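You operate a simulated robot arm through the tools that you are given. There is no shell and no other tool. Be economical: measure what you need, move in short steps, check, and stop when the job is done.

You are at the controls of a simulated two-armed robot. One attempt, no reset.

TASK
Carry the trough with both arms and set it on the corner counter.

It is judged by the outcome, as a careful person would: the job done as asked, and still so three seconds after it is handed in. It fails if anything else is knocked over, pushed out of place, dropped, spilled or broken.

THE ROBOT
Two 7-joint arms with two-finger parallel grippers on one trunk, on a base that drives. Base frame: it is fixed to the floor where the robot stands at the start and does not move with it; the origin is under the middle of the robot, x ahead of it, y to its left, z up; the surface under the hand at the start is at about z = 0.75. Units: m, degrees, N and s.
The left shoulder is at the start at [0.02, 0.113, 1.122], the right one opposite. With the tool pointing down near the work surface each hand reaches from about 0.22 to 0.6 m from the robot's upright axis, wherever it stands, measured 20 degrees to its own side. Places, roughly: corner counter [3.3, -3, 0.9]. Payload 1.57 kg a hand.
The tool frame of a hand sits at the grasp point between the pads (the TCP): z along the fingers, y along the line on which they close. The tips reach 0.03 m beyond it. The gripper opens to 0.08 m. The fingers are 0.017 m wide and 0.012 m thick; the gripper's body (0.04 by 0.082 m) begins 0.08 m behind the TCP.
Orientation is that of the tool frame in the base frame, as a unit quaternion [w, x, y, z]. With the fingers straight down and closing along the base's y, the tool's x points along the base's -x, its y along +y and its z along -z.

THE INTERFACE
- The arms move only by the tool servo_tool. It takes "left_deltas", "right_deltas" or both (then of equal length, played together; a hand with none holds still); each is a list of rows, each an object of numbers (a shift or turn left out is 0, a gripper value left out holds the last): "x", "y", "z": the shift along the tool's x, y, z in units of 20 mm (1.0 is 20 mm); "ax", "ay", "az": the turn, a rotation vector about the tool's x, y, z in units of 5 degrees (1.0 is 5 degrees); "claw": the closure in counts, from 0 (fully open) to 255 (shut). In form: [{"x": .., "y": .., "z": .., "ax": .., "ay": .., "az": .., "claw": ..}, ...]. A call has 1 to 10 rows; each row shifts and turns the commanded pose from where the row before left it, along the tool's axes as they then stand. A call with a number of a shift or a turn outside -1 to 1 is refused whole. Each row takes 0.2 s and may step no farther than 0.05 m and 8.6 degrees from the row before; otherwise, or with a gripper value out of range, the whole call is refused. Where a pose cannot be reached the arm comes as near as it can. A force on the tool above 40 N (or 10 N above the force at the start of the call, whichever is more), or a blocked arm, ends the call early, and 0.2 s more pass. The fingers move at their own pace (about 0.045 m/s each) and stop on an object; they squeeze with about 38 N. The grip force told is the motor's: it shows also when the fingers shut on nothing. Time passes only in rows, and 0.2 s behind the last, so rows that do not move let the fingers close. It gives the time, the measured TCP pose, the force on the tool (base axes), the opening and the grip force at its end, in the units of the frame above (readings bear some noise), with the torque about the TCP (base axes, N m) and any sound that the robot's microphone picked up.
- Cameras (640 x 400 px; columns grow to the right, rows downward): "scene" is now at [0.0939, 0.0001, 1.2561]; the picture's right is [-0.00, -1.00, 0.00], its down [-0.64, 0.00, -0.77] and it looks along [0.77, -0.00, -0.64] (base axes); focal length 275 px, centre (320, 200). "left" rides on the left gripper at [0.072, 0.007, -0.122] in its tool frame; the picture's right is [-0.09, 1.00, 0.00], its down [-0.84, -0.08, -0.54] and it looks along [-0.54, -0.05, 0.84] (tool axes); focal length 238 px, centre (320, 200). "right" rides on the right gripper at [0.072, -0.007, -0.122] in its tool frame; the picture's right is [0.09, 1.00, 0.00], its down [-0.84, 0.08, -0.54] and it looks along [-0.54, 0.05, 0.84] (tool axes); focal length 238 px, centre (320, 200). There is no depth. A picture from a camera that has moved, and an enlarged one, comes with that camera's place and axes in the base frame and with its lens. The place of the scene camera against the robot may be out by one fixed shift of up to 0.018 m in any direction.
- camera(camera): a new picture of that camera. No time passes.
- slide_trunk(by): slides the trunk up (or, below 0, down) by that many m; the arms and the scene camera ride with it, the base frame stays. It gives what a move gives, with no picture.
- steer(legs): drives the robot by 1 to 6 legs, each [ahead, left, turn to the left] in m, m and degrees, along the robot's own axes; the way and the turn of a leg run together, so that a leg with both is an arc; at most 1.5 m and 180 degrees a leg. The arms and the cameras ride along, it lands a little off, and it stops where it bumps. It gives what a move gives.
- pan_tilt(pan, tilt): turns the head with the scene camera to pan (to the left, within 80 degrees either way) and tilt (down, from -29 to 69), counted from straight ahead of the robot. It gives what a move gives.
- inspect(camera, box): a new picture of the part [left, top, right, bottom] of that camera's present view, enlarged. No time passes.
- job_done(): hands the job in; it is judged then, once.

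Go step by step. Nothing tells you exact positions but the pictures and the camera data: compare them with the known pose of the tool, close in by small moves and look again before you grip or let go. The budget is 120 turns and 100 pictures, counting those below and the enlarged ones. Unless the task says otherwise, let go and move clear before handing in, and close with one line.

The tools are called after "Emit:" by a JSON object that holds its "fn" and its "kwargs". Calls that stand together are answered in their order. servo_tool: Moves the arms, as the interface text tells. Its arguments: {"type":"object","properties":{"left_deltas":{"type":"array"},"right_deltas":{"type":"array"}},"required":[]} The other tools are called the same way: slide_trunk (by) slides the trunk up or down; steer (legs) drives the base; pan_tilt (pan, tilt) turns the head that bears the scene camera; camera (camera) takes a picture; inspect (camera, box) takes an enlarged picture of a part of a camera's view; job_done () hands the job in.

At the start:

```text
time: 0.0
left_eef_pos: [0.4712, 0.2097, 1.019]
left_tcp_rot: [0.0, 0.0, 1.0, 0.0]
left_ft_force: [0.0, 0.2, 0.1]
left_torque: [-0.03, 0.01, -0.03]
left_opening: 0.0801
left_finger_force: 0.0
right_eef_pos: [0.4575, -0.2255, 1.0668]
right_tcp_rot: [0.0, 0.001, 1.0, 0.0]
right_ft_force: [-0.3, -0.1, 0.6]
right_torque: [0.02, -0.03, 0.0]
right_opening: 0.0801
right_finger_force: 0.0
trunk travel left (down, up): [-0.175, 0.395]
robot x, y, heading: [0.0018, -0.0008, -0.4]
head pan, tilt: [-0.2, 40.0]
```

scene: 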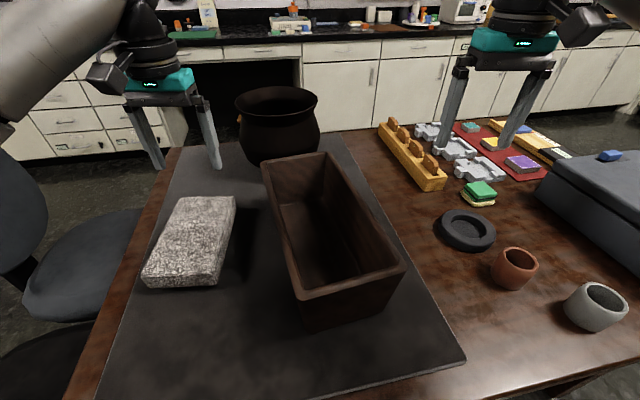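
right: 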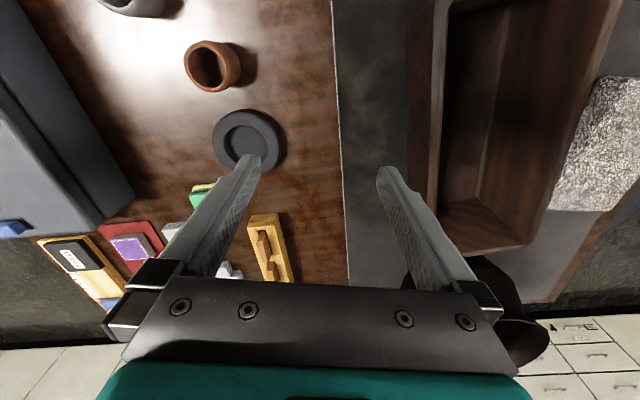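
left: 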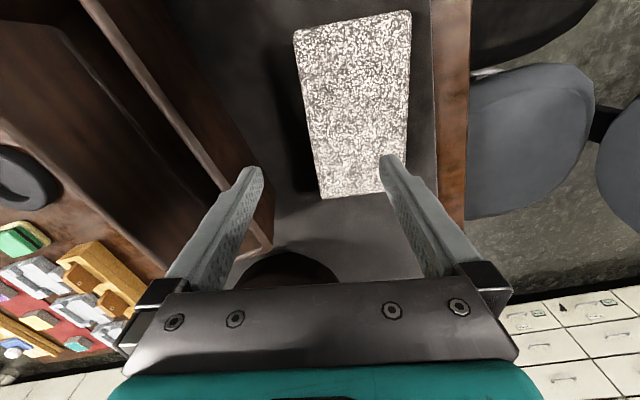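

The trough is ahead with its rim at about z 0.87, turned roughly 17° to the left. I'll look toward the counter and inspect the trough before moving.

Emit:
{"fn": "inspect", "kwargs": {"camera": "scene", "box": [220, 130, 440, 340]}}

Emit:
{"fn": "pan_tilt", "kwargs": {"pan": -45, "tilt": 15}}

Emit:
{"fn": "camera", "kwargs": {"camera": "scene"}}

```text
1.90 times, centred on (330, 235) of scene
camera zoom: at [0.0939, 0.0001, 1.2561], right [0.0, -1.0, 0.0], down [-0.64, 0.0, -0.77], along [0.77, 0.0, -0.64], focal length 523 px, centre (301, 133)
```

zoom: 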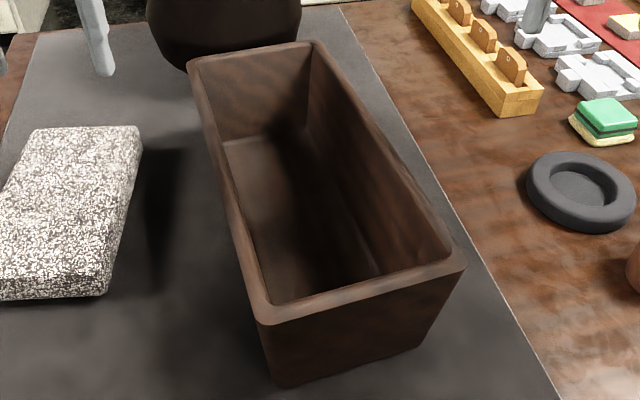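

```text
time: 1.1
left_eef_pos: [0.4727, 0.2113, 1.0191]
left_tcp_rot: [0.0, 0.0, 1.0, 0.0]
left_ft_force: [0.6, 0.0, 0.1]
left_torque: [0.02, 0.02, -0.02]
left_opening: 0.0801
left_finger_force: 0.0
right_eef_pos: [0.4565, -0.2262, 1.0674]
right_tcp_rot: [0.0, 0.0, 1.0, -0.001]
right_ft_force: [0.4, -0.3, 0.3]
right_torque: [-0.02, -0.01, -0.01]
right_opening: 0.08
right_finger_force: 0.1
trunk travel left (down, up): [-0.175, 0.395]
robot x, y, heading: [-0.0009, 0.0006, 0.0]
head pan, tilt: [-45.0, 15.0]
```

```text
95 pictures are left
camera scene: at [0.075, -0.0656, 1.2956], right [-0.71, -0.71, 0.0], down [-0.18, 0.18, -0.97], along [0.68, -0.68, -0.26], focal length 275 px, centre (320, 200)
```

scene: 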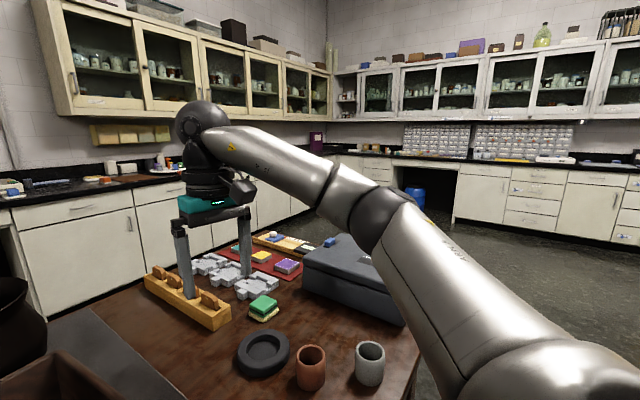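

Emit:
{"fn": "pan_tilt", "kwargs": {"pan": -80, "tilt": 30}}

Emit:
{"fn": "camera", "kwargs": {"camera": "scene"}}

Emit:
{"fn": "pan_tilt", "kwargs": {"pan": 80, "tilt": 35}}

Emit:
{"fn": "camera", "kwargs": {"camera": "scene"}}

Emit:
{"fn": "pan_tilt", "kwargs": {"pan": 0, "tilt": 50}}

Emit:
{"fn": "camera", "kwargs": {"camera": "scene"}}

```text
time: 2.1
left_eef_pos: [0.4722, 0.2105, 1.02]
left_tcp_rot: [0.0, 0.0, 1.0, 0.0]
left_ft_force: [-0.8, 0.0, -0.5]
left_torque: [0.01, 0.01, 0.03]
left_opening: 0.08
left_finger_force: 0.1
right_eef_pos: [0.4578, -0.2268, 1.0666]
right_tcp_rot: [0.0, 0.0, 1.0, 0.0]
right_ft_force: [-0.2, -0.2, 0.3]
right_torque: [0.01, -0.02, 0.02]
right_opening: 0.08
right_finger_force: 0.0
trunk travel left (down, up): [-0.175, 0.395]
robot x, y, heading: [0.0028, 0.0015, 0.2]
head pan, tilt: [-80.0, 30.0]
```

```text
94 pictures are left
camera scene: at [0.0247, -0.0887, 1.2715], right [-0.98, -0.17, 0.0], down [-0.09, 0.49, -0.87], along [0.15, -0.85, -0.5], focal length 275 px, centre (320, 200)
```

scene: 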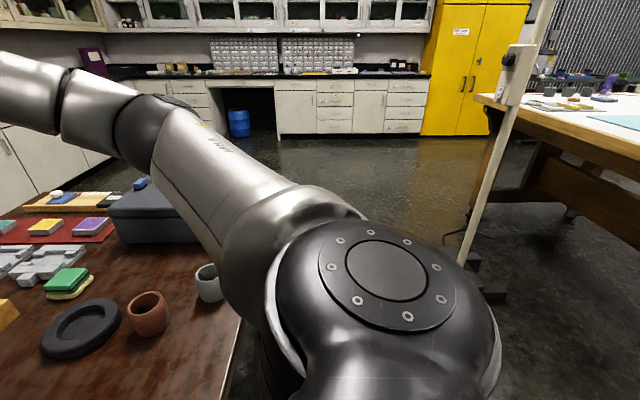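

```text
time: 4.6
left_eef_pos: [0.4722, 0.2106, 1.0188]
left_tcp_rot: [-0.001, 0.0, 1.0, 0.001]
left_ft_force: [0.4, 0.1, -0.4]
left_torque: [0.02, 0.0, -0.01]
left_opening: 0.0799
left_finger_force: 0.0
right_eef_pos: [0.457, -0.2259, 1.0667]
right_tcp_rot: [0.0, 0.0, 1.0, 0.0]
right_ft_force: [-0.4, 0.2, -0.2]
right_torque: [-0.04, -0.01, 0.0]
right_opening: 0.0801
right_finger_force: 0.0
trunk travel left (down, up): [-0.175, 0.395]
robot x, y, heading: [-0.0002, 0.0005, -0.2]
head pan, tilt: [80.0, 35.0]
```

```text
93 pictures are left
camera scene: at [0.0242, 0.0871, 1.2637], right [0.98, -0.17, 0.0], down [-0.1, -0.56, -0.82], along [0.14, 0.81, -0.57], focal length 275 px, centre (320, 200)
```

scene: 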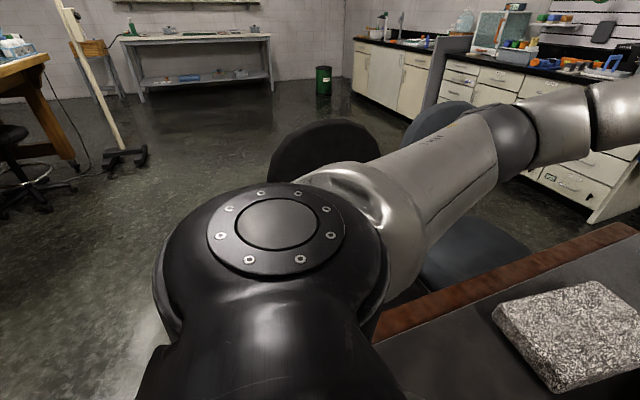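

```text
time: 6.1
left_eef_pos: [0.4726, 0.2109, 1.0199]
left_tcp_rot: [-0.001, 0.0, 1.0, 0.0]
left_ft_force: [-0.6, 0.3, 0.1]
left_torque: [0.01, -0.01, 0.01]
left_opening: 0.0799
left_finger_force: 0.0
right_eef_pos: [0.4582, -0.2255, 1.0666]
right_tcp_rot: [0.0, 0.001, 1.0, 0.0]
right_ft_force: [-0.8, 0.6, -0.6]
right_torque: [-0.02, -0.01, 0.02]
right_opening: 0.08
right_finger_force: 0.0
trunk travel left (down, up): [-0.175, 0.395]
robot x, y, heading: [0.0026, -0.0001, 0.1]
head pan, tilt: [0.0, 50.0]
```

```text
92 pictures are left
camera scene: at [0.0859, 0.0005, 1.242], right [0.0, -1.0, 0.0], down [-0.77, 0.0, -0.64], along [0.64, 0.0, -0.77], focal length 275 px, centre (320, 200)
```

scene: 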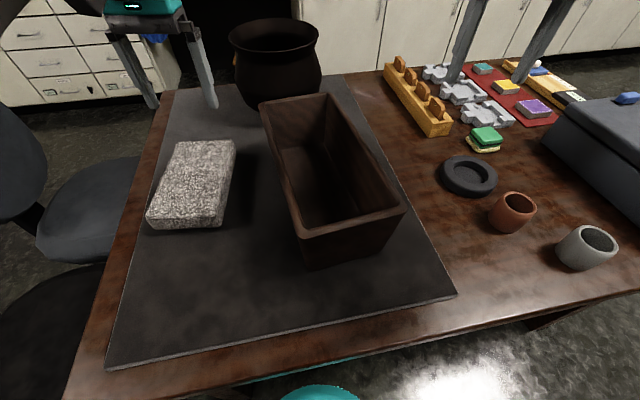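

Emit:
{"fn": "inspect", "kwargs": {"camera": "right", "box": [340, 0, 640, 300]}}

Emit:
{"fn": "inspect", "kwargs": {"camera": "left", "box": [60, 0, 360, 300]}}

```text
1.33 times, centred on (490, 150) of right
camera zoom: at [0.3852, -0.2335, 1.1888], right [-0.09, 1.0, 0.0], down [0.84, 0.08, 0.54], along [0.54, 0.05, -0.84], focal length 318 px, centre (93, 267)
```

zoom: 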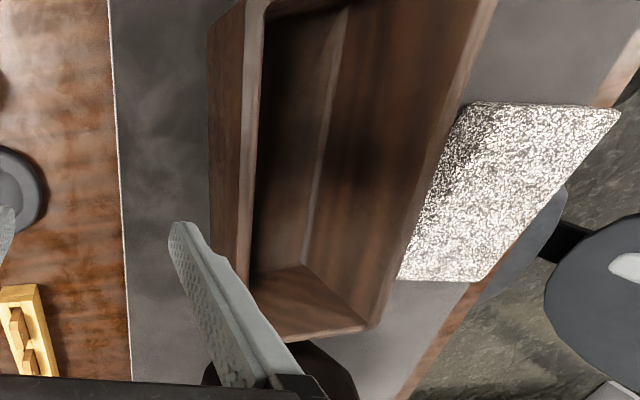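

```text
1.33 times, centred on (210, 150) of left
camera zoom: at [0.4005, 0.2177, 1.1409], right [0.09, 1.0, 0.0], down [0.84, -0.08, 0.54], along [0.54, -0.05, -0.84], focal length 318 px, centre (467, 267)
```

zoom: 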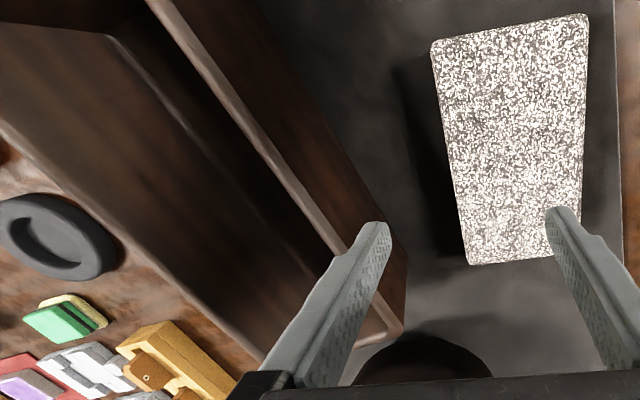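

The rim triangulates to about z 0.906, the trough centre to about (0.48, 0.00), at about 18° yaw and 0.345 × 0.16 m. I'll bring both hands above the middles of the long walls, then turn them to line up.

Emit:
{"fn": "servo_tool", "kwargs": {"left_deltas": [{"x": 0.0875, "y": -0.875}, {"x": 0.0875, "y": -0.875}, {"x": 0.0875, "y": -0.875}, {"x": 0.0875, "y": -0.875}, {"x": 0.0875, "y": -0.875}, {"x": 0.0875, "y": -0.875}, {"x": 0.0875, "y": -0.875}, {"x": 0.0875, "y": -0.875}], "right_deltas": [{"x": -0.294, "y": 0.99, "z": 0.29}, {"x": -0.294, "y": 0.99, "z": 0.29}, {"x": -0.294, "y": 0.99, "z": 0.29}, {"x": -0.294, "y": 0.99, "z": 0.29}, {"x": -0.294, "y": 0.99, "z": 0.29}, {"x": -0.294, "y": 0.99, "z": 0.29}, {"x": -0.294, "y": 0.99, "z": 0.29}, {"x": -0.294, "y": 0.99, "z": 0.29}]}}

Emit:
{"fn": "servo_tool", "kwargs": {"left_deltas": [{"az": -0.9}, {"az": -0.9}, {"az": -0.9}, {"az": -0.9}, {}], "right_deltas": [{"az": -0.9}, {"az": -0.9}, {"az": -0.9}, {"az": -0.9}, {}]}}

Emit:
{"fn": "camera", "kwargs": {"camera": "left"}}

Emit:
{"fn": "camera", "kwargs": {"camera": "right"}}

Emit:
{"fn": "camera", "kwargs": {"camera": "scene"}}

```text
time: 7.9
left_eef_pos: [0.4581, 0.0722, 1.0187]
left_tcp_rot: [0.0, -0.001, 1.0, 0.0]
left_ft_force: [-0.9, 0.2, 0.0]
left_torque: [-0.03, 0.0, -0.02]
left_opening: 0.0798
left_finger_force: 0.1
right_eef_pos: [0.5053, -0.0674, 1.0214]
right_tcp_rot: [-0.001, 0.0, 1.0, -0.001]
right_ft_force: [0.1, 0.1, 0.4]
right_torque: [0.01, 0.01, 0.02]
right_opening: 0.0799
right_finger_force: 0.1
trunk travel left (down, up): [-0.175, 0.395]
robot x, y, heading: [-0.0012, -0.0009, 0.0]
head pan, tilt: [0.0, 50.0]
```

```text
time: 9.1
left_eef_pos: [0.4584, 0.0708, 1.0184]
left_tcp_rot: [0.0, -0.157, 0.988, 0.0]
left_ft_force: [-0.2, -0.8, 0.3]
left_torque: [0.04, 0.03, 0.03]
left_opening: 0.08
left_finger_force: 0.1
right_eef_pos: [0.5038, -0.068, 1.0209]
right_tcp_rot: [0.0, -0.158, 0.988, -0.001]
right_ft_force: [0.5, 0.3, -0.1]
right_torque: [0.01, -0.02, 0.0]
right_opening: 0.0796
right_finger_force: 0.0
trunk travel left (down, up): [-0.175, 0.395]
robot x, y, heading: [0.0004, -0.0019, -0.0]
head pan, tilt: [0.0, 50.0]
```

```text
89 pictures are left
camera left: at [0.3877, 0.0551, 1.1406], right [-0.22, 0.98, 0.0], down [0.82, 0.19, 0.54], along [0.53, 0.12, -0.84], focal length 238 px, centre (320, 200)
```

left: 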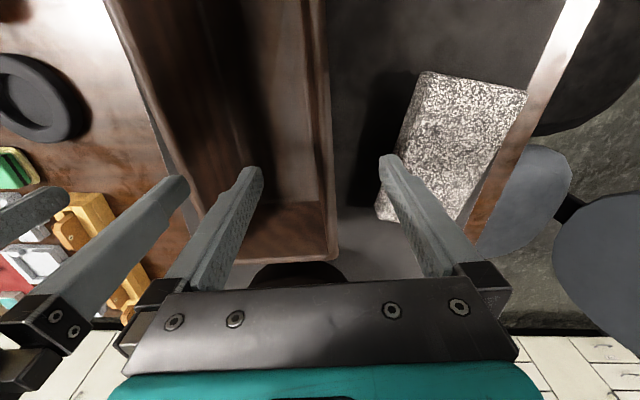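

```text
88 pictures are left
camera right: at [0.4376, -0.0971, 1.1423], right [-0.4, 0.92, 0.0], down [0.77, 0.33, 0.54], along [0.5, 0.21, -0.84], focal length 238 px, centre (320, 200)
```

right: 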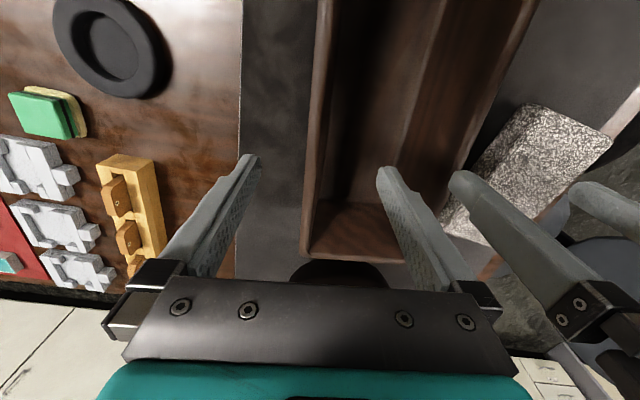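

```text
87 pictures are left
camera scene: at [0.0859, 0.0004, 1.242], right [0.0, -1.0, 0.0], down [-0.77, 0.0, -0.64], along [0.64, 0.0, -0.77], focal length 275 px, centre (320, 200)
```

scene: 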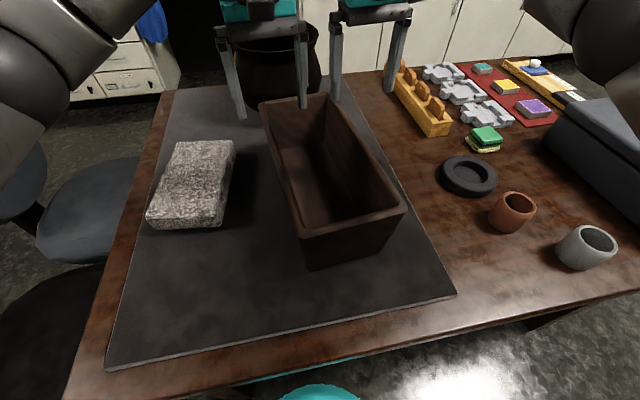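

Emit:
{"fn": "inspect", "kwargs": {"camera": "left", "box": [230, 0, 390, 270]}}

Emit:
{"fn": "inspect", "kwargs": {"camera": "right", "box": [250, 0, 410, 270]}}

```text
1.48 times, centred on (310, 135) of left
camera zoom: at [0.3877, 0.0551, 1.1406], right [-0.22, 0.98, 0.0], down [0.82, 0.19, 0.54], along [0.53, 0.12, -0.84], focal length 353 px, centre (335, 296)
```

zoom: 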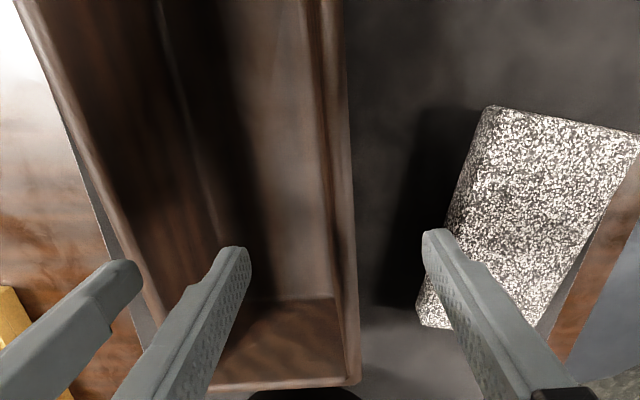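

```text
1.48 times, centred on (330, 135) of right
camera zoom: at [0.4376, -0.0971, 1.1423], right [-0.4, 0.92, 0.0], down [0.77, 0.33, 0.54], along [0.5, 0.21, -0.84], focal length 353 px, centre (305, 296)
```

zoom: 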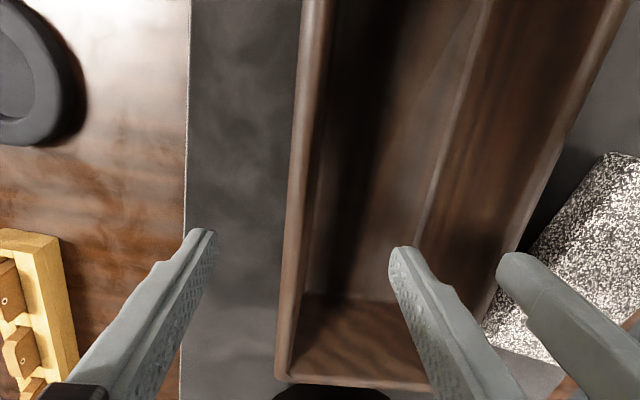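

Both long walls read at about 17–18°, about 13 mm thick. I'll centre the fingers on the walls (about 6 mm outward each), go down to just above the rim and look.

Emit:
{"fn": "servo_tool", "kwargs": {"left_deltas": [{"y": 0.3}, {"z": 0.9}, {"z": 0.9}, {"z": 0.9}, {"z": 0.9}, {}], "right_deltas": [{"y": -0.28}, {"z": 0.93}, {"z": 0.93}, {"z": 0.93}, {"z": 0.93}, {}]}}

Emit:
{"fn": "camera", "kwargs": {"camera": "left"}}

Emit:
{"fn": "camera", "kwargs": {"camera": "right"}}

Emit:
{"fn": "camera", "kwargs": {"camera": "scene"}}

```text
time: 10.5
left_eef_pos: [0.458, 0.0769, 0.9461]
left_tcp_rot: [0.0, -0.156, 0.988, 0.0]
left_ft_force: [0.6, 0.4, 0.3]
left_torque: [0.01, -0.01, 0.03]
left_opening: 0.0799
left_finger_force: 0.0
right_eef_pos: [0.5056, -0.0724, 0.9446]
right_tcp_rot: [0.0, -0.156, 0.988, 0.0]
right_ft_force: [0.2, -0.2, -0.3]
right_torque: [-0.03, 0.02, -0.02]
right_opening: 0.08
right_finger_force: 0.1
trunk travel left (down, up): [-0.175, 0.395]
robot x, y, heading: [-0.0006, -0.0014, 0.1]
head pan, tilt: [0.0, 50.0]
```

```text
84 pictures are left
camera left: at [0.3868, 0.0608, 1.0689], right [-0.22, 0.98, 0.0], down [0.82, 0.19, 0.54], along [0.53, 0.12, -0.84], focal length 238 px, centre (320, 200)
```

left: 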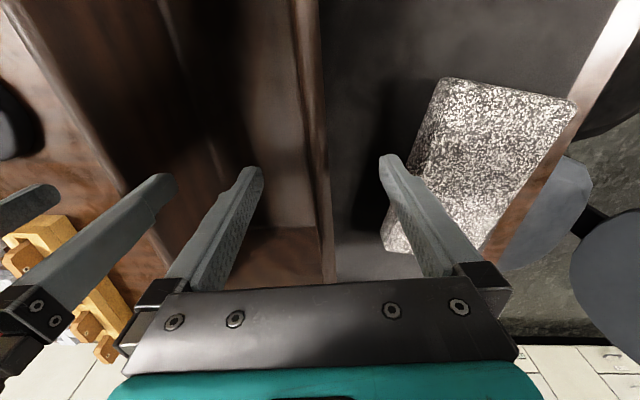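

```text
83 pictures are left
camera right: at [0.4396, -0.1021, 1.0663], right [-0.39, 0.92, 0.0], down [0.77, 0.33, 0.54], along [0.5, 0.21, -0.84], focal length 238 px, centre (320, 200)
```

right: 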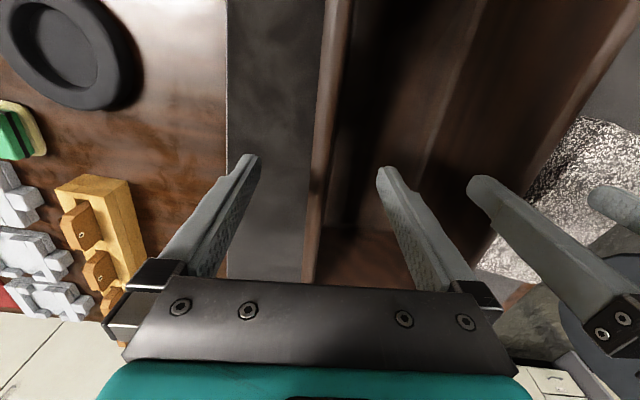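

```text
82 pictures are left
camera scene: at [0.0859, 0.0004, 1.242], right [0.0, -1.0, 0.0], down [-0.77, 0.0, -0.64], along [0.64, 0.0, -0.77], focal length 275 px, centre (320, 200)
```

scene: 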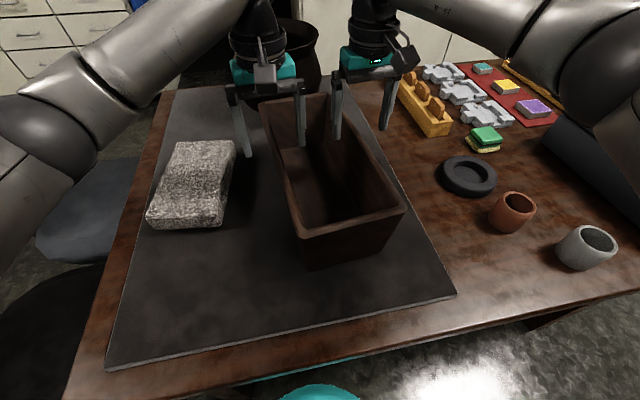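

The fingers straddle the walls cleanly with the rim between them. I'll descend to z about 0.884 and check for contact.

Emit:
{"fn": "servo_tool", "kwargs": {"left_deltas": [{"z": 0.8}, {"z": 0.8}, {"z": 0.8}, {"z": 0.7}, {}], "right_deltas": [{"z": 0.8}, {"z": 0.8}, {"z": 0.8}, {"z": 0.63}, {}]}}

Emit:
{"fn": "camera", "kwargs": {"camera": "left"}}

Emit:
{"fn": "camera", "kwargs": {"camera": "right"}}

```text
time: 11.7
left_eef_pos: [0.4564, 0.0767, 0.8855]
left_tcp_rot: [0.0, -0.157, 0.988, 0.0]
left_ft_force: [0.1, 1.0, -1.0]
left_torque: [0.0, -0.01, -0.01]
left_opening: 0.0802
left_finger_force: 0.1
right_eef_pos: [0.507, -0.0733, 0.8862]
right_tcp_rot: [-0.001, -0.156, 0.988, 0.0]
right_ft_force: [0.9, -0.1, -0.1]
right_torque: [0.02, 0.0, 0.01]
right_opening: 0.0798
right_finger_force: 0.1
trunk travel left (down, up): [-0.175, 0.395]
robot x, y, heading: [-0.0013, -0.001, 0.2]
head pan, tilt: [0.0, 50.0]
```

```text
81 pictures are left
camera left: at [0.3857, 0.06, 1.0073], right [-0.22, 0.98, 0.0], down [0.82, 0.19, 0.54], along [0.53, 0.12, -0.84], focal length 238 px, centre (320, 200)
```

left: 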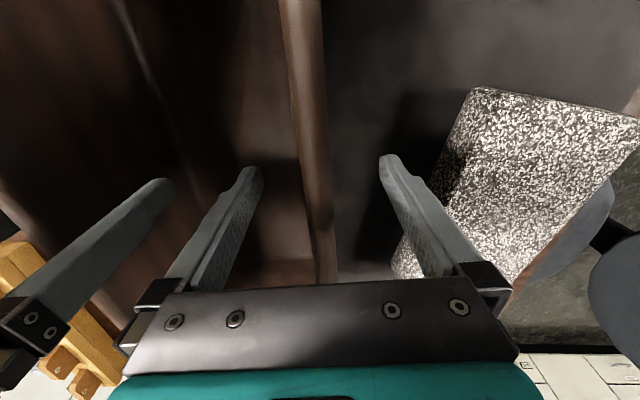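

```text
80 pictures are left
camera right: at [0.4404, -0.1024, 1.0081], right [-0.4, 0.92, 0.0], down [0.77, 0.33, 0.54], along [0.5, 0.21, -0.84], focal length 238 px, centre (320, 200)
```

right: 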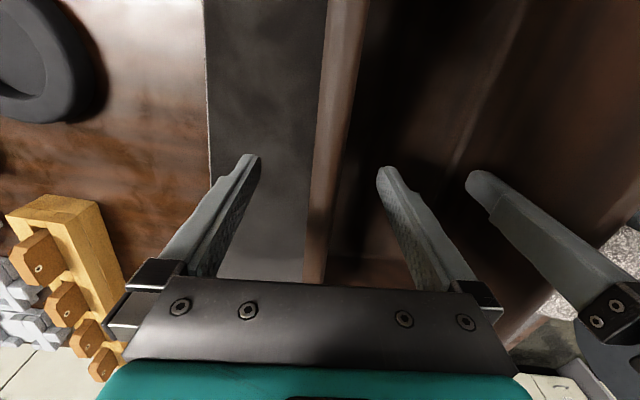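

Both walls sit near the middle of the openings. Closing both grippers.

Emit:
{"fn": "servo_tool", "kwargs": {"left_deltas": [{"claw": 255}, {}, {}, {}, {}, {}, {}], "right_deltas": [{"claw": 255}, {}, {}, {}, {}, {}, {}]}}

Emit:
{"fn": "camera", "kwargs": {"camera": "scene"}}

```text
time: 13.3
left_eef_pos: [0.4566, 0.0734, 0.8867]
left_tcp_rot: [0.001, -0.156, 0.988, -0.004]
left_ft_force: [3.3, -16.2, 0.5]
left_torque: [-1.56, -0.78, -0.09]
left_opening: 0.0176
left_finger_force: 32.5
right_eef_pos: [0.5056, -0.0698, 0.8867]
right_tcp_rot: [-0.001, -0.157, 0.988, 0.005]
right_ft_force: [-3.4, 17.6, -0.3]
right_torque: [1.7, 0.6, -0.23]
right_opening: 0.0177
right_finger_force: 32.1
trunk travel left (down, up): [-0.175, 0.395]
robot x, y, heading: [0.0013, 0.0026, -0.1]
head pan, tilt: [0.0, 50.0]
```

```text
79 pictures are left
camera scene: at [0.0862, 0.0006, 1.2419], right [0.0, -1.0, 0.0], down [-0.77, 0.0, -0.64], along [0.64, 0.0, -0.77], focal length 275 px, centre (320, 200)
```

scene: 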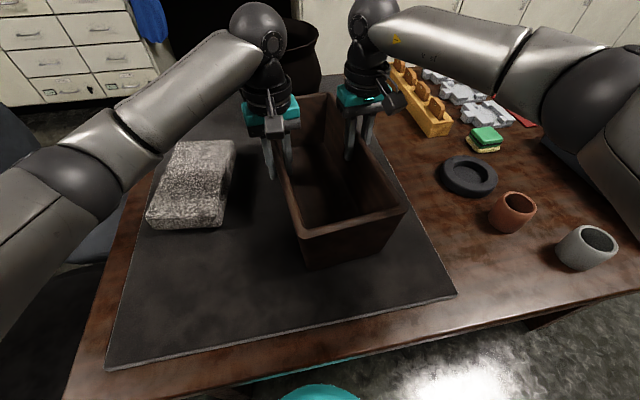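

Both grips hold about 17.6 mm of wall, with about 17 N of outward pull between the hands. I'll relax that by moving the commands to the measured poses.

Emit:
{"fn": "servo_tool", "kwargs": {"left_deltas": [{"y": -0.16, "ax": 0.09}, {}], "right_deltas": [{"y": 0.16, "ax": -0.11}, {}]}}

```text
time: 13.9
left_eef_pos: [0.4579, 0.072, 0.8854]
left_tcp_rot: [0.0, -0.156, 0.988, -0.005]
left_ft_force: [-1.9, -7.7, -0.6]
left_torque: [-2.01, -0.08, -0.58]
left_opening: 0.0173
left_finger_force: 33.0
right_eef_pos: [0.5074, -0.071, 0.8868]
right_tcp_rot: [-0.002, -0.155, 0.988, 0.005]
right_ft_force: [5.4, 7.2, 0.4]
right_torque: [1.53, 1.43, -0.2]
right_opening: 0.0176
right_finger_force: 33.1
trunk travel left (down, up): [-0.175, 0.395]
robot x, y, heading: [-0.0006, -0.001, -0.1]
head pan, tilt: [0.0, 50.0]
```

Emit:
{"fn": "servo_tool", "kwargs": {"left_deltas": [{"y": -0.08}, {}], "right_deltas": [{"y": 0.08}, {}]}}

Emit:
{"fn": "slide_trunk", "kwargs": {"by": 0.03}}

Emit:
{"fn": "camera", "kwargs": {"camera": "scene"}}

```text
time: 14.5
left_eef_pos: [0.4583, 0.073, 0.8856]
left_tcp_rot: [-0.001, -0.157, 0.988, -0.002]
left_ft_force: [-11.1, 4.1, 4.1]
left_torque: [-1.72, -0.59, -0.48]
left_opening: 0.0181
left_finger_force: 32.7
right_eef_pos: [0.5068, -0.07, 0.8867]
right_tcp_rot: [0.002, -0.154, 0.988, 0.003]
right_ft_force: [16.2, -4.7, 3.1]
right_torque: [1.47, 1.26, -0.13]
right_opening: 0.0179
right_finger_force: 32.8
trunk travel left (down, up): [-0.175, 0.395]
robot x, y, heading: [0.0012, 0.0012, 0.1]
head pan, tilt: [0.0, 50.0]
```

```text
time: 15.3
left_eef_pos: [0.4586, 0.0721, 0.9138]
left_tcp_rot: [-0.003, -0.158, 0.987, 0.0]
left_ft_force: [-13.5, 16.4, -6.6]
left_torque: [-1.9, 0.25, -0.66]
left_opening: 0.0182
left_finger_force: 32.6
right_eef_pos: [0.5061, -0.0717, 0.916]
right_tcp_rot: [-0.002, -0.154, 0.988, 0.002]
right_ft_force: [13.5, -15.4, -6.3]
right_torque: [1.89, -0.32, -0.56]
right_opening: 0.018
right_finger_force: 32.8
trunk travel left (down, up): [-0.205, 0.365]
robot x, y, heading: [0.0012, 0.001, -0.1]
head pan, tilt: [0.0, 50.0]
```

```text
78 pictures are left
camera scene: at [0.0869, 0.0004, 1.2718], right [0.0, -1.0, 0.0], down [-0.77, 0.0, -0.64], along [0.64, 0.0, -0.77], focal length 275 px, centre (320, 200)
```

scene: 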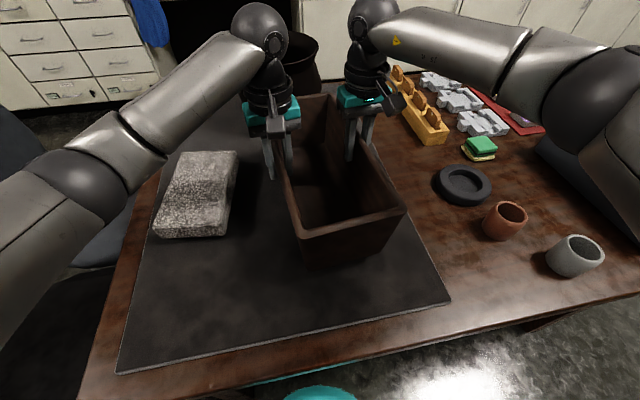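

The trough is off the mat, weighing roughly 1.3 kg. The hands now press inward about 19 N, so I'll ease that off and then raise the trunk.

Emit:
{"fn": "servo_tool", "kwargs": {"left_deltas": [{"y": 0.12}, {}], "right_deltas": [{"y": -0.12}, {}]}}

Emit:
{"fn": "slide_trunk", "kwargs": {"by": 0.12}}

Emit:
{"fn": "camera", "kwargs": {"camera": "scene"}}

```text
time: 15.9
left_eef_pos: [0.4574, 0.0743, 0.9146]
left_tcp_rot: [0.0, -0.157, 0.988, -0.005]
left_ft_force: [-10.5, 8.0, -7.7]
left_torque: [-1.68, -0.15, -0.5]
left_opening: 0.0177
left_finger_force: 32.3
right_eef_pos: [0.5055, -0.0704, 0.9146]
right_tcp_rot: [-0.001, -0.157, 0.988, 0.005]
right_ft_force: [9.5, -7.9, -5.4]
right_torque: [1.84, 0.21, -0.56]
right_opening: 0.018
right_finger_force: 32.2
trunk travel left (down, up): [-0.205, 0.365]
robot x, y, heading: [-0.0013, 0.0026, 0.3]
head pan, tilt: [0.0, 50.0]
```

```text
time: 17.4
left_eef_pos: [0.4575, 0.0734, 1.0349]
left_tcp_rot: [0.0, -0.156, 0.988, -0.005]
left_ft_force: [-6.9, 2.8, -7.4]
left_torque: [-1.65, -0.7, -0.44]
left_opening: 0.0175
left_finger_force: 32.4
right_eef_pos: [0.5066, -0.071, 1.0344]
right_tcp_rot: [-0.002, -0.156, 0.988, 0.005]
right_ft_force: [6.9, -2.4, -7.7]
right_torque: [1.63, 0.62, -0.46]
right_opening: 0.0179
right_finger_force: 32.9
trunk travel left (down, up): [-0.325, 0.245]
robot x, y, heading: [0.0004, -0.0013, -0.1]
head pan, tilt: [0.0, 50.0]
```

```text
77 pictures are left
camera scene: at [0.087, 0.0004, 1.3918], right [0.0, -1.0, 0.0], down [-0.77, 0.0, -0.64], along [0.64, 0.0, -0.77], focal length 275 px, centre (320, 200)
```

scene: 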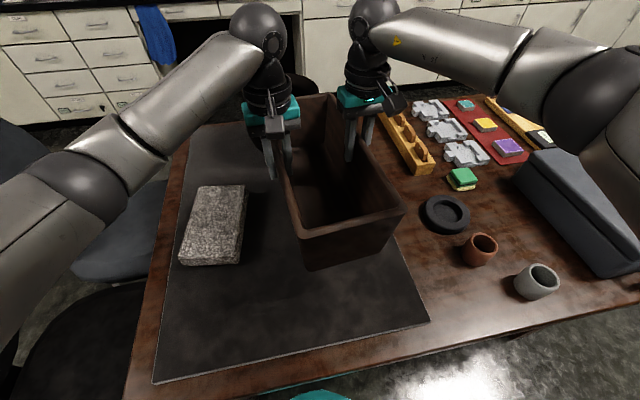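

The trough hangs level and secure. I'll lift a bit more, back away from the table, and look around for a route.

Emit:
{"fn": "slide_trunk", "kwargs": {"by": 0.07}}

Emit:
{"fn": "steer", "kwargs": {"legs": [[-0.3, 0, 0], [-0.25, 0, 0]]}}

Emit:
{"fn": "pan_tilt", "kwargs": {"pan": -60, "tilt": 25}}

Emit:
{"fn": "camera", "kwargs": {"camera": "scene"}}

```text
time: 18.4
left_eef_pos: [0.4583, 0.0729, 1.1058]
left_tcp_rot: [-0.001, -0.156, 0.988, -0.004]
left_ft_force: [-4.4, -1.1, -5.6]
left_torque: [-1.63, -0.91, -0.34]
left_opening: 0.0173
left_finger_force: 32.1
right_eef_pos: [0.5059, -0.0693, 1.1044]
right_tcp_rot: [-0.001, -0.156, 0.988, 0.004]
right_ft_force: [4.7, 1.0, -7.0]
right_torque: [1.62, 0.79, -0.35]
right_opening: 0.0178
right_finger_force: 32.2
trunk travel left (down, up): [-0.395, 0.175]
robot x, y, heading: [-0.0008, 0.0055, -0.1]
head pan, tilt: [0.0, 50.0]
```

```text
time: 21.9
left_eef_pos: [-0.0894, 0.0702, 1.1051]
left_tcp_rot: [0.001, -0.152, 0.988, -0.004]
left_ft_force: [-2.8, -7.9, -6.4]
left_torque: [-1.75, -0.54, -0.34]
left_opening: 0.0177
left_finger_force: 32.2
right_eef_pos: [-0.041, -0.072, 1.106]
right_tcp_rot: [-0.001, -0.154, 0.988, 0.005]
right_ft_force: [2.4, 8.7, -6.2]
right_torque: [1.72, 0.52, -0.39]
right_opening: 0.0178
right_finger_force: 32.1
trunk travel left (down, up): [-0.395, 0.175]
robot x, y, heading: [-0.5469, 0.0034, -0.4]
head pan, tilt: [0.0, 50.0]
```

```text
time: 23.2
left_eef_pos: [-0.0882, 0.0708, 1.1052]
left_tcp_rot: [0.0, -0.152, 0.988, -0.005]
left_ft_force: [-4.0, 2.2, -4.8]
left_torque: [-1.67, -0.78, -0.24]
left_opening: 0.0178
left_finger_force: 32.1
right_eef_pos: [-0.0407, -0.0738, 1.1044]
right_tcp_rot: [-0.001, -0.153, 0.988, 0.005]
right_ft_force: [4.4, -1.4, -7.4]
right_torque: [1.57, 0.71, -0.26]
right_opening: 0.0179
right_finger_force: 32.5
trunk travel left (down, up): [-0.395, 0.175]
robot x, y, heading: [-0.5464, 0.0028, -0.1]
head pan, tilt: [-60.0, 25.0]
```

```text
76 pictures are left
camera scene: at [-0.4908, -0.0784, 1.4993], right [-0.87, -0.49, 0.0], down [-0.21, 0.37, -0.91], along [0.45, -0.79, -0.42], focal length 275 px, centre (320, 200)
```

scene: 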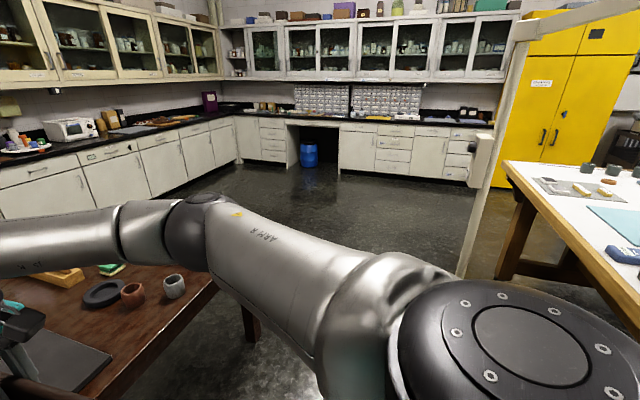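

The corner counter is ahead-right across open floor; a pole stand near (-0.6, -1.2) and the table corner near (0.27, -0.62) form a gap. I'll turn right in place and look again.

Emit:
{"fn": "steer", "kwargs": {"legs": [[0, 0, -50]]}}

Emit:
{"fn": "pan_tilt", "kwargs": {"pan": 0, "tilt": 30}}

Emit:
{"fn": "camera", "kwargs": {"camera": "scene"}}

Emit:
{"fn": "pan_tilt", "kwargs": {"pan": -80, "tilt": 45}}

Emit:
{"fn": "camera", "kwargs": {"camera": "scene"}}

```text
time: 25.8
left_eef_pos: [-0.1956, -0.3023, 1.1058]
left_tcp_rot: [-0.002, 0.275, 0.961, -0.004]
left_ft_force: [-2.7, 5.4, -7.6]
left_torque: [-1.39, 1.02, -0.29]
left_opening: 0.0173
left_finger_force: 32.3
right_eef_pos: [-0.2757, -0.4313, 1.1058]
right_tcp_rot: [0.002, 0.276, 0.961, 0.006]
right_ft_force: [3.1, -5.1, -6.1]
right_torque: [1.44, -1.07, -0.39]
right_opening: 0.018
right_finger_force: 32.4
trunk travel left (down, up): [-0.395, 0.175]
robot x, y, heading: [-0.5422, -0.0002, -50.1]
head pan, tilt: [-60.0, 25.0]
```

```text
time: 27.1
left_eef_pos: [-0.196, -0.3014, 1.1059]
left_tcp_rot: [-0.001, 0.276, 0.961, -0.004]
left_ft_force: [-1.8, 4.2, -5.4]
left_torque: [-1.69, 0.79, -0.19]
left_opening: 0.0175
left_finger_force: 32.2
right_eef_pos: [-0.2751, -0.4312, 1.105]
right_tcp_rot: [0.001, 0.275, 0.961, 0.006]
right_ft_force: [1.7, -4.4, -7.4]
right_torque: [1.52, -0.74, -0.21]
right_opening: 0.0183
right_finger_force: 32.6
trunk travel left (down, up): [-0.395, 0.175]
robot x, y, heading: [-0.5474, 0.0044, -50.0]
head pan, tilt: [0.0, 30.0]
```

```text
75 pictures are left
camera scene: at [-0.4821, -0.076, 1.4914], right [-0.77, -0.64, 0.0], down [-0.32, 0.38, -0.87], along [0.56, -0.66, -0.5], focal length 275 px, centre (320, 200)
```

scene: 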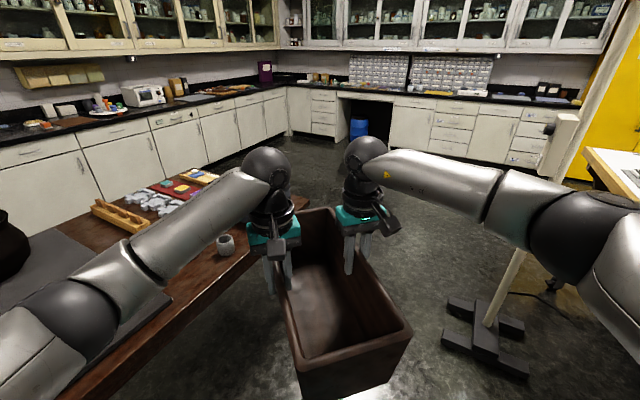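

```text
time: 28.7
left_eef_pos: [-0.1967, -0.3017, 1.1049]
left_tcp_rot: [-0.002, 0.276, 0.961, -0.004]
left_ft_force: [-1.6, 4.1, -6.1]
left_torque: [-1.55, 0.96, -0.24]
left_opening: 0.0178
left_finger_force: 31.9
right_eef_pos: [-0.2748, -0.4318, 1.1055]
right_tcp_rot: [0.001, 0.276, 0.961, 0.006]
right_ft_force: [1.6, -3.4, -7.0]
right_torque: [1.48, -0.97, -0.28]
right_opening: 0.0175
right_finger_force: 32.8
trunk travel left (down, up): [-0.395, 0.175]
robot x, y, heading: [-0.5444, 0.0004, -50.0]
head pan, tilt: [-80.0, 45.0]
```

```text
74 pictures are left
camera scene: at [-0.5924, -0.069, 1.4688], right [-0.77, 0.64, 0.0], down [0.45, 0.54, -0.71], along [-0.45, -0.54, -0.71], focal length 275 px, centre (320, 200)
```

scene: 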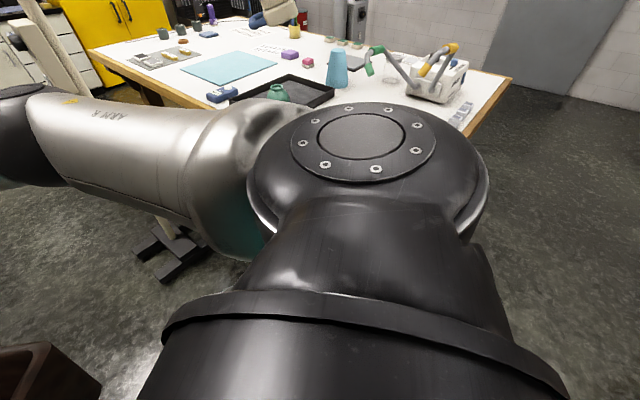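

The gap between table corner (0.37, -1.0) and pole (-0.58, -1.42) is about 1 m. A straight line at heading -66° passes in between, so I'll take that in two stages.

Emit:
{"fn": "steer", "kwargs": {"legs": [[0, 0, -16], [0.7, 0, 0]]}}

Emit:
{"fn": "pan_tilt", "kwargs": {"pan": -45, "tilt": 50}}

Emit:
{"fn": "camera", "kwargs": {"camera": "scene"}}

Emit:
{"fn": "pan_tilt", "kwargs": {"pan": 40, "tilt": 40}}

Emit:
{"fn": "camera", "kwargs": {"camera": "scene"}}

```text
time: 33.5
left_eef_pos: [-0.0121, -1.0397, 1.1062]
left_tcp_rot: [-0.003, 0.411, 0.912, -0.003]
left_ft_force: [-0.4, 4.5, -5.5]
left_torque: [-1.16, 1.36, -0.28]
left_opening: 0.0176
left_finger_force: 32.4
right_eef_pos: [-0.1243, -1.141, 1.1039]
right_tcp_rot: [0.002, 0.412, 0.911, 0.005]
right_ft_force: [0.5, -5.0, -6.0]
right_torque: [1.17, -1.32, -0.3]
right_opening: 0.0178
right_finger_force: 33.0
trunk travel left (down, up): [-0.395, 0.175]
robot x, y, heading: [-0.2628, -0.6464, -66.5]
head pan, tilt: [-80.0, 45.0]
```

```text
time: 34.5
left_eef_pos: [-0.0121, -1.0389, 1.1051]
left_tcp_rot: [-0.003, 0.412, 0.911, -0.003]
left_ft_force: [0.8, 2.9, -5.3]
left_torque: [-1.42, 1.19, -0.15]
left_opening: 0.0176
left_finger_force: 32.3
right_eef_pos: [-0.1234, -1.1418, 1.1043]
right_tcp_rot: [0.003, 0.412, 0.911, 0.005]
right_ft_force: [-0.6, -3.4, -5.8]
right_torque: [1.32, -1.19, -0.22]
right_opening: 0.0179
right_finger_force: 32.6
trunk travel left (down, up): [-0.395, 0.175]
robot x, y, heading: [-0.2613, -0.6494, -66.5]
head pan, tilt: [-45.0, 50.0]
```

```text
73 pictures are left
camera scene: at [-0.2861, -0.7302, 1.4619], right [-0.93, 0.37, 0.0], down [0.28, 0.71, -0.64], along [-0.24, -0.6, -0.77], focal length 275 px, centre (320, 200)
```

scene: 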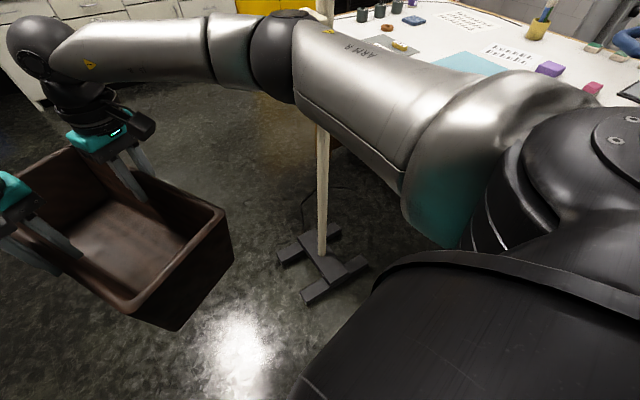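

```text
time: 36.1
left_eef_pos: [-0.0124, -1.04, 1.1051]
left_tcp_rot: [-0.003, 0.411, 0.911, -0.003]
left_ft_force: [-0.7, 3.5, -6.3]
left_torque: [-1.2, 1.35, -0.22]
left_opening: 0.0175
left_finger_force: 32.4
right_eef_pos: [-0.1235, -1.1412, 1.1052]
right_tcp_rot: [0.002, 0.411, 0.911, 0.005]
right_ft_force: [0.0, -5.2, -7.1]
right_torque: [1.1, -1.31, -0.25]
right_opening: 0.0178
right_finger_force: 32.2
trunk travel left (down, up): [-0.395, 0.175]
robot x, y, heading: [-0.2622, -0.6476, -66.5]
head pan, tilt: [40.0, 40.0]
```

```text
72 pictures are left
camera scene: at [-0.1817, -0.6967, 1.476], right [-0.45, -0.89, 0.0], down [-0.57, 0.29, -0.77], along [0.68, -0.34, -0.64], focal length 275 px, centre (320, 200)
```

scene: 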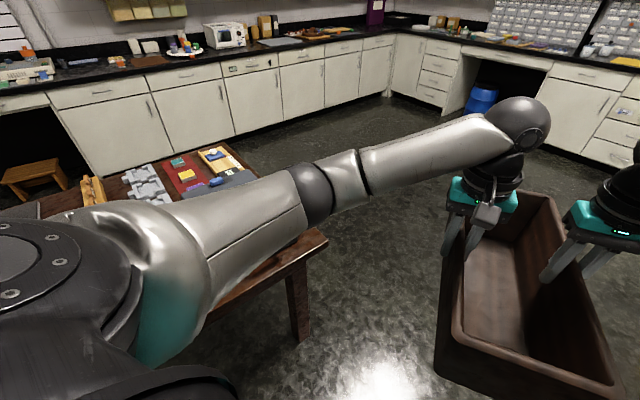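

Clearances look adequate: the table corner is about 0.45 m to the left of the path and the pole about 0.66 m to the right. I'll continue ahead, nudging slightly left.

Emit:
{"fn": "steer", "kwargs": {"legs": [[0.4, 0.04, 0], [0.5, 0, 0], [0.5, 0, 0]]}}

Emit:
{"fn": "pan_tilt", "kwargs": {"pan": 20, "tilt": 20}}

Emit:
{"fn": "camera", "kwargs": {"camera": "scene"}}

```text
time: 43.7
left_eef_pos: [0.5889, -2.3157, 1.105]
left_tcp_rot: [-0.004, 0.411, 0.911, -0.003]
left_ft_force: [0.6, 4.1, -6.9]
left_torque: [-1.22, 1.27, -0.23]
left_opening: 0.0177
left_finger_force: 32.2
right_eef_pos: [0.4762, -2.4167, 1.1046]
right_tcp_rot: [0.002, 0.41, 0.912, 0.005]
right_ft_force: [0.9, -4.5, -6.0]
right_torque: [1.23, -1.28, -0.23]
right_opening: 0.0174
right_finger_force: 32.4
trunk travel left (down, up): [-0.395, 0.175]
robot x, y, heading: [0.3366, -1.9277, -66.3]
head pan, tilt: [40.0, 40.0]
```

```text
time: 44.5
left_eef_pos: [0.5889, -2.3148, 1.1049]
left_tcp_rot: [-0.003, 0.411, 0.912, -0.004]
left_ft_force: [1.4, 4.0, -6.1]
left_torque: [-1.42, 1.22, -0.14]
left_opening: 0.0175
left_finger_force: 32.4
right_eef_pos: [0.4771, -2.4158, 1.105]
right_tcp_rot: [0.003, 0.411, 0.911, 0.006]
right_ft_force: [-0.1, -3.4, -7.5]
right_torque: [1.37, -1.17, -0.2]
right_opening: 0.0178
right_finger_force: 32.7
trunk travel left (down, up): [-0.395, 0.175]
robot x, y, heading: [0.3406, -1.9252, -66.8]
head pan, tilt: [20.0, 20.0]
```

```text
71 pictures are left
camera scene: at [0.407, -2.002, 1.5074], right [-0.72, -0.69, 0.0], down [-0.24, 0.25, -0.94], along [0.65, -0.68, -0.34], focal length 275 px, centre (320, 200)
```

scene: 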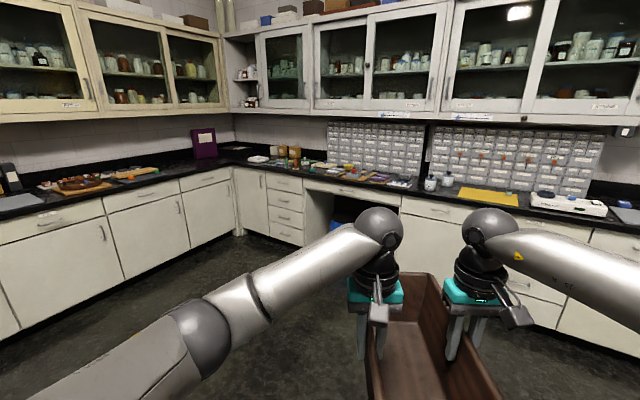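

Emit:
{"fn": "inspect", "kwargs": {"camera": "scene", "box": [30, 110, 350, 250]}}

```text
2.00 times, centred on (190, 180) of scene
camera zoom: at [0.407, -2.002, 1.5074], right [-0.72, -0.69, 0.0], down [-0.24, 0.25, -0.94], along [0.65, -0.68, -0.34], focal length 550 px, centre (580, 240)
```

zoom: 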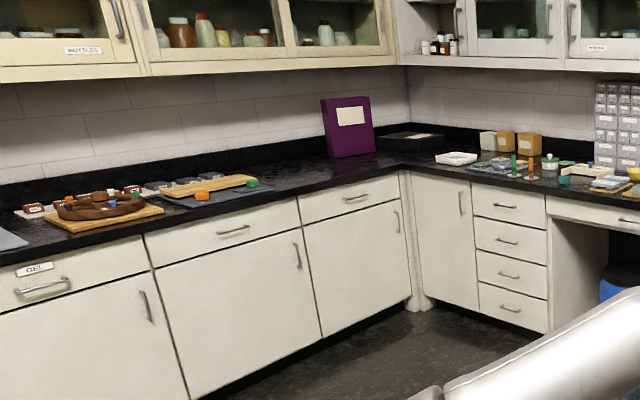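

The free spot is on the left run just before the corner, at about (3.05–3.4, -3.0), between the cutting board and the purple box. I'll raise a little, turn to heading about -18° so the trough lines up with x, and drive to a staging point.

Emit:
{"fn": "slide_trunk", "kwargs": {"by": 0.05}}

Emit:
{"fn": "steer", "kwargs": {"legs": [[0, 0, 48.5], [1.0, -0.1, 0], [0.8, -0.09, 0]]}}

Emit:
{"fn": "pan_tilt", "kwargs": {"pan": 0, "tilt": 35}}

Emit:
{"fn": "camera", "kwargs": {"camera": "scene"}}

```text
time: 45.5
left_eef_pos: [0.5891, -2.3156, 1.1548]
left_tcp_rot: [-0.004, 0.411, 0.912, -0.004]
left_ft_force: [-0.2, 3.8, -6.4]
left_torque: [-1.24, 1.36, -0.2]
left_opening: 0.0174
left_finger_force: 32.6
right_eef_pos: [0.4774, -2.4162, 1.1551]
right_tcp_rot: [0.003, 0.411, 0.912, 0.005]
right_ft_force: [0.1, -4.6, -8.1]
right_torque: [1.22, -1.24, -0.19]
right_opening: 0.0175
right_finger_force: 32.3
trunk travel left (down, up): [-0.445, 0.125]
robot x, y, heading: [0.3389, -1.9222, -66.6]
head pan, tilt: [20.0, 20.0]
```

```text
time: 56.8
left_eef_pos: [2.451, -2.7627, 1.1546]
left_tcp_rot: [-0.001, 0.008, 1.0, -0.004]
left_ft_force: [-2.0, 1.9, -7.4]
left_torque: [-1.76, 0.02, -0.2]
left_opening: 0.0177
left_finger_force: 32.4
right_eef_pos: [2.449, -2.9153, 1.1545]
right_tcp_rot: [-0.001, 0.009, 1.0, 0.006]
right_ft_force: [2.0, -3.4, -6.9]
right_torque: [1.75, -0.04, -0.24]
right_opening: 0.0177
right_finger_force: 32.5
trunk travel left (down, up): [-0.445, 0.125]
robot x, y, heading: [1.9941, -2.6862, -19.0]
head pan, tilt: [20.0, 20.0]
```

```text
time: 57.7
left_eef_pos: [2.449, -2.7626, 1.1557]
left_tcp_rot: [-0.002, 0.008, 1.0, -0.004]
left_ft_force: [-2.5, 1.9, -6.3]
left_torque: [-1.84, -0.13, -0.09]
left_opening: 0.0176
left_finger_force: 32.1
right_eef_pos: [2.4487, -2.9147, 1.1551]
right_tcp_rot: [-0.001, 0.009, 1.0, 0.006]
right_ft_force: [2.1, -2.7, -6.9]
right_torque: [1.78, 0.15, -0.16]
right_opening: 0.0176
right_finger_force: 32.1
trunk travel left (down, up): [-0.445, 0.125]
robot x, y, heading: [1.9957, -2.6841, -19.0]
head pan, tilt: [0.0, 35.0]
```

```text
69 pictures are left
camera scene: at [2.0856, -2.715, 1.5336], right [-0.32, -0.95, 0.0], down [-0.54, 0.19, -0.82], along [0.77, -0.27, -0.57], focal length 275 px, centre (320, 200)
```

scene: 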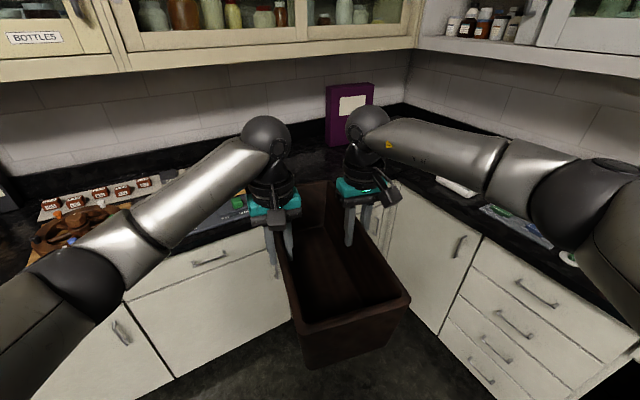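

The counter's front edge is at x about 2.83, and the board ends near y -2.75. I'll aim the trough centre at about (3.06, -3.02). First I'll reach both hands forward about 6 cm while there's still open floor underneath.

Emit:
{"fn": "servo_tool", "kwargs": {"left_deltas": [{"x": -0.5}, {"x": -0.5}, {"x": -0.5}, {"x": -0.5}, {"x": -0.5}, {"x": -0.5}, {}], "right_deltas": [{"x": -0.5}, {"x": -0.5}, {"x": -0.5}, {"x": -0.5}, {"x": -0.5}, {"x": -0.5}, {}]}}

```text
time: 59.3
left_eef_pos: [2.5094, -2.7643, 1.1526]
left_tcp_rot: [-0.002, 0.009, 1.0, -0.004]
left_ft_force: [-3.4, 7.8, -4.8]
left_torque: [-1.94, 0.07, -0.3]
left_opening: 0.0181
left_finger_force: 32.8
right_eef_pos: [2.5086, -2.9152, 1.1555]
right_tcp_rot: [-0.001, 0.009, 1.0, 0.006]
right_ft_force: [4.0, -7.7, -9.4]
right_torque: [1.65, -0.1, -0.27]
right_opening: 0.0176
right_finger_force: 32.0
trunk travel left (down, up): [-0.445, 0.125]
robot x, y, heading: [1.995, -2.6859, -18.8]
head pan, tilt: [0.0, 35.0]
```

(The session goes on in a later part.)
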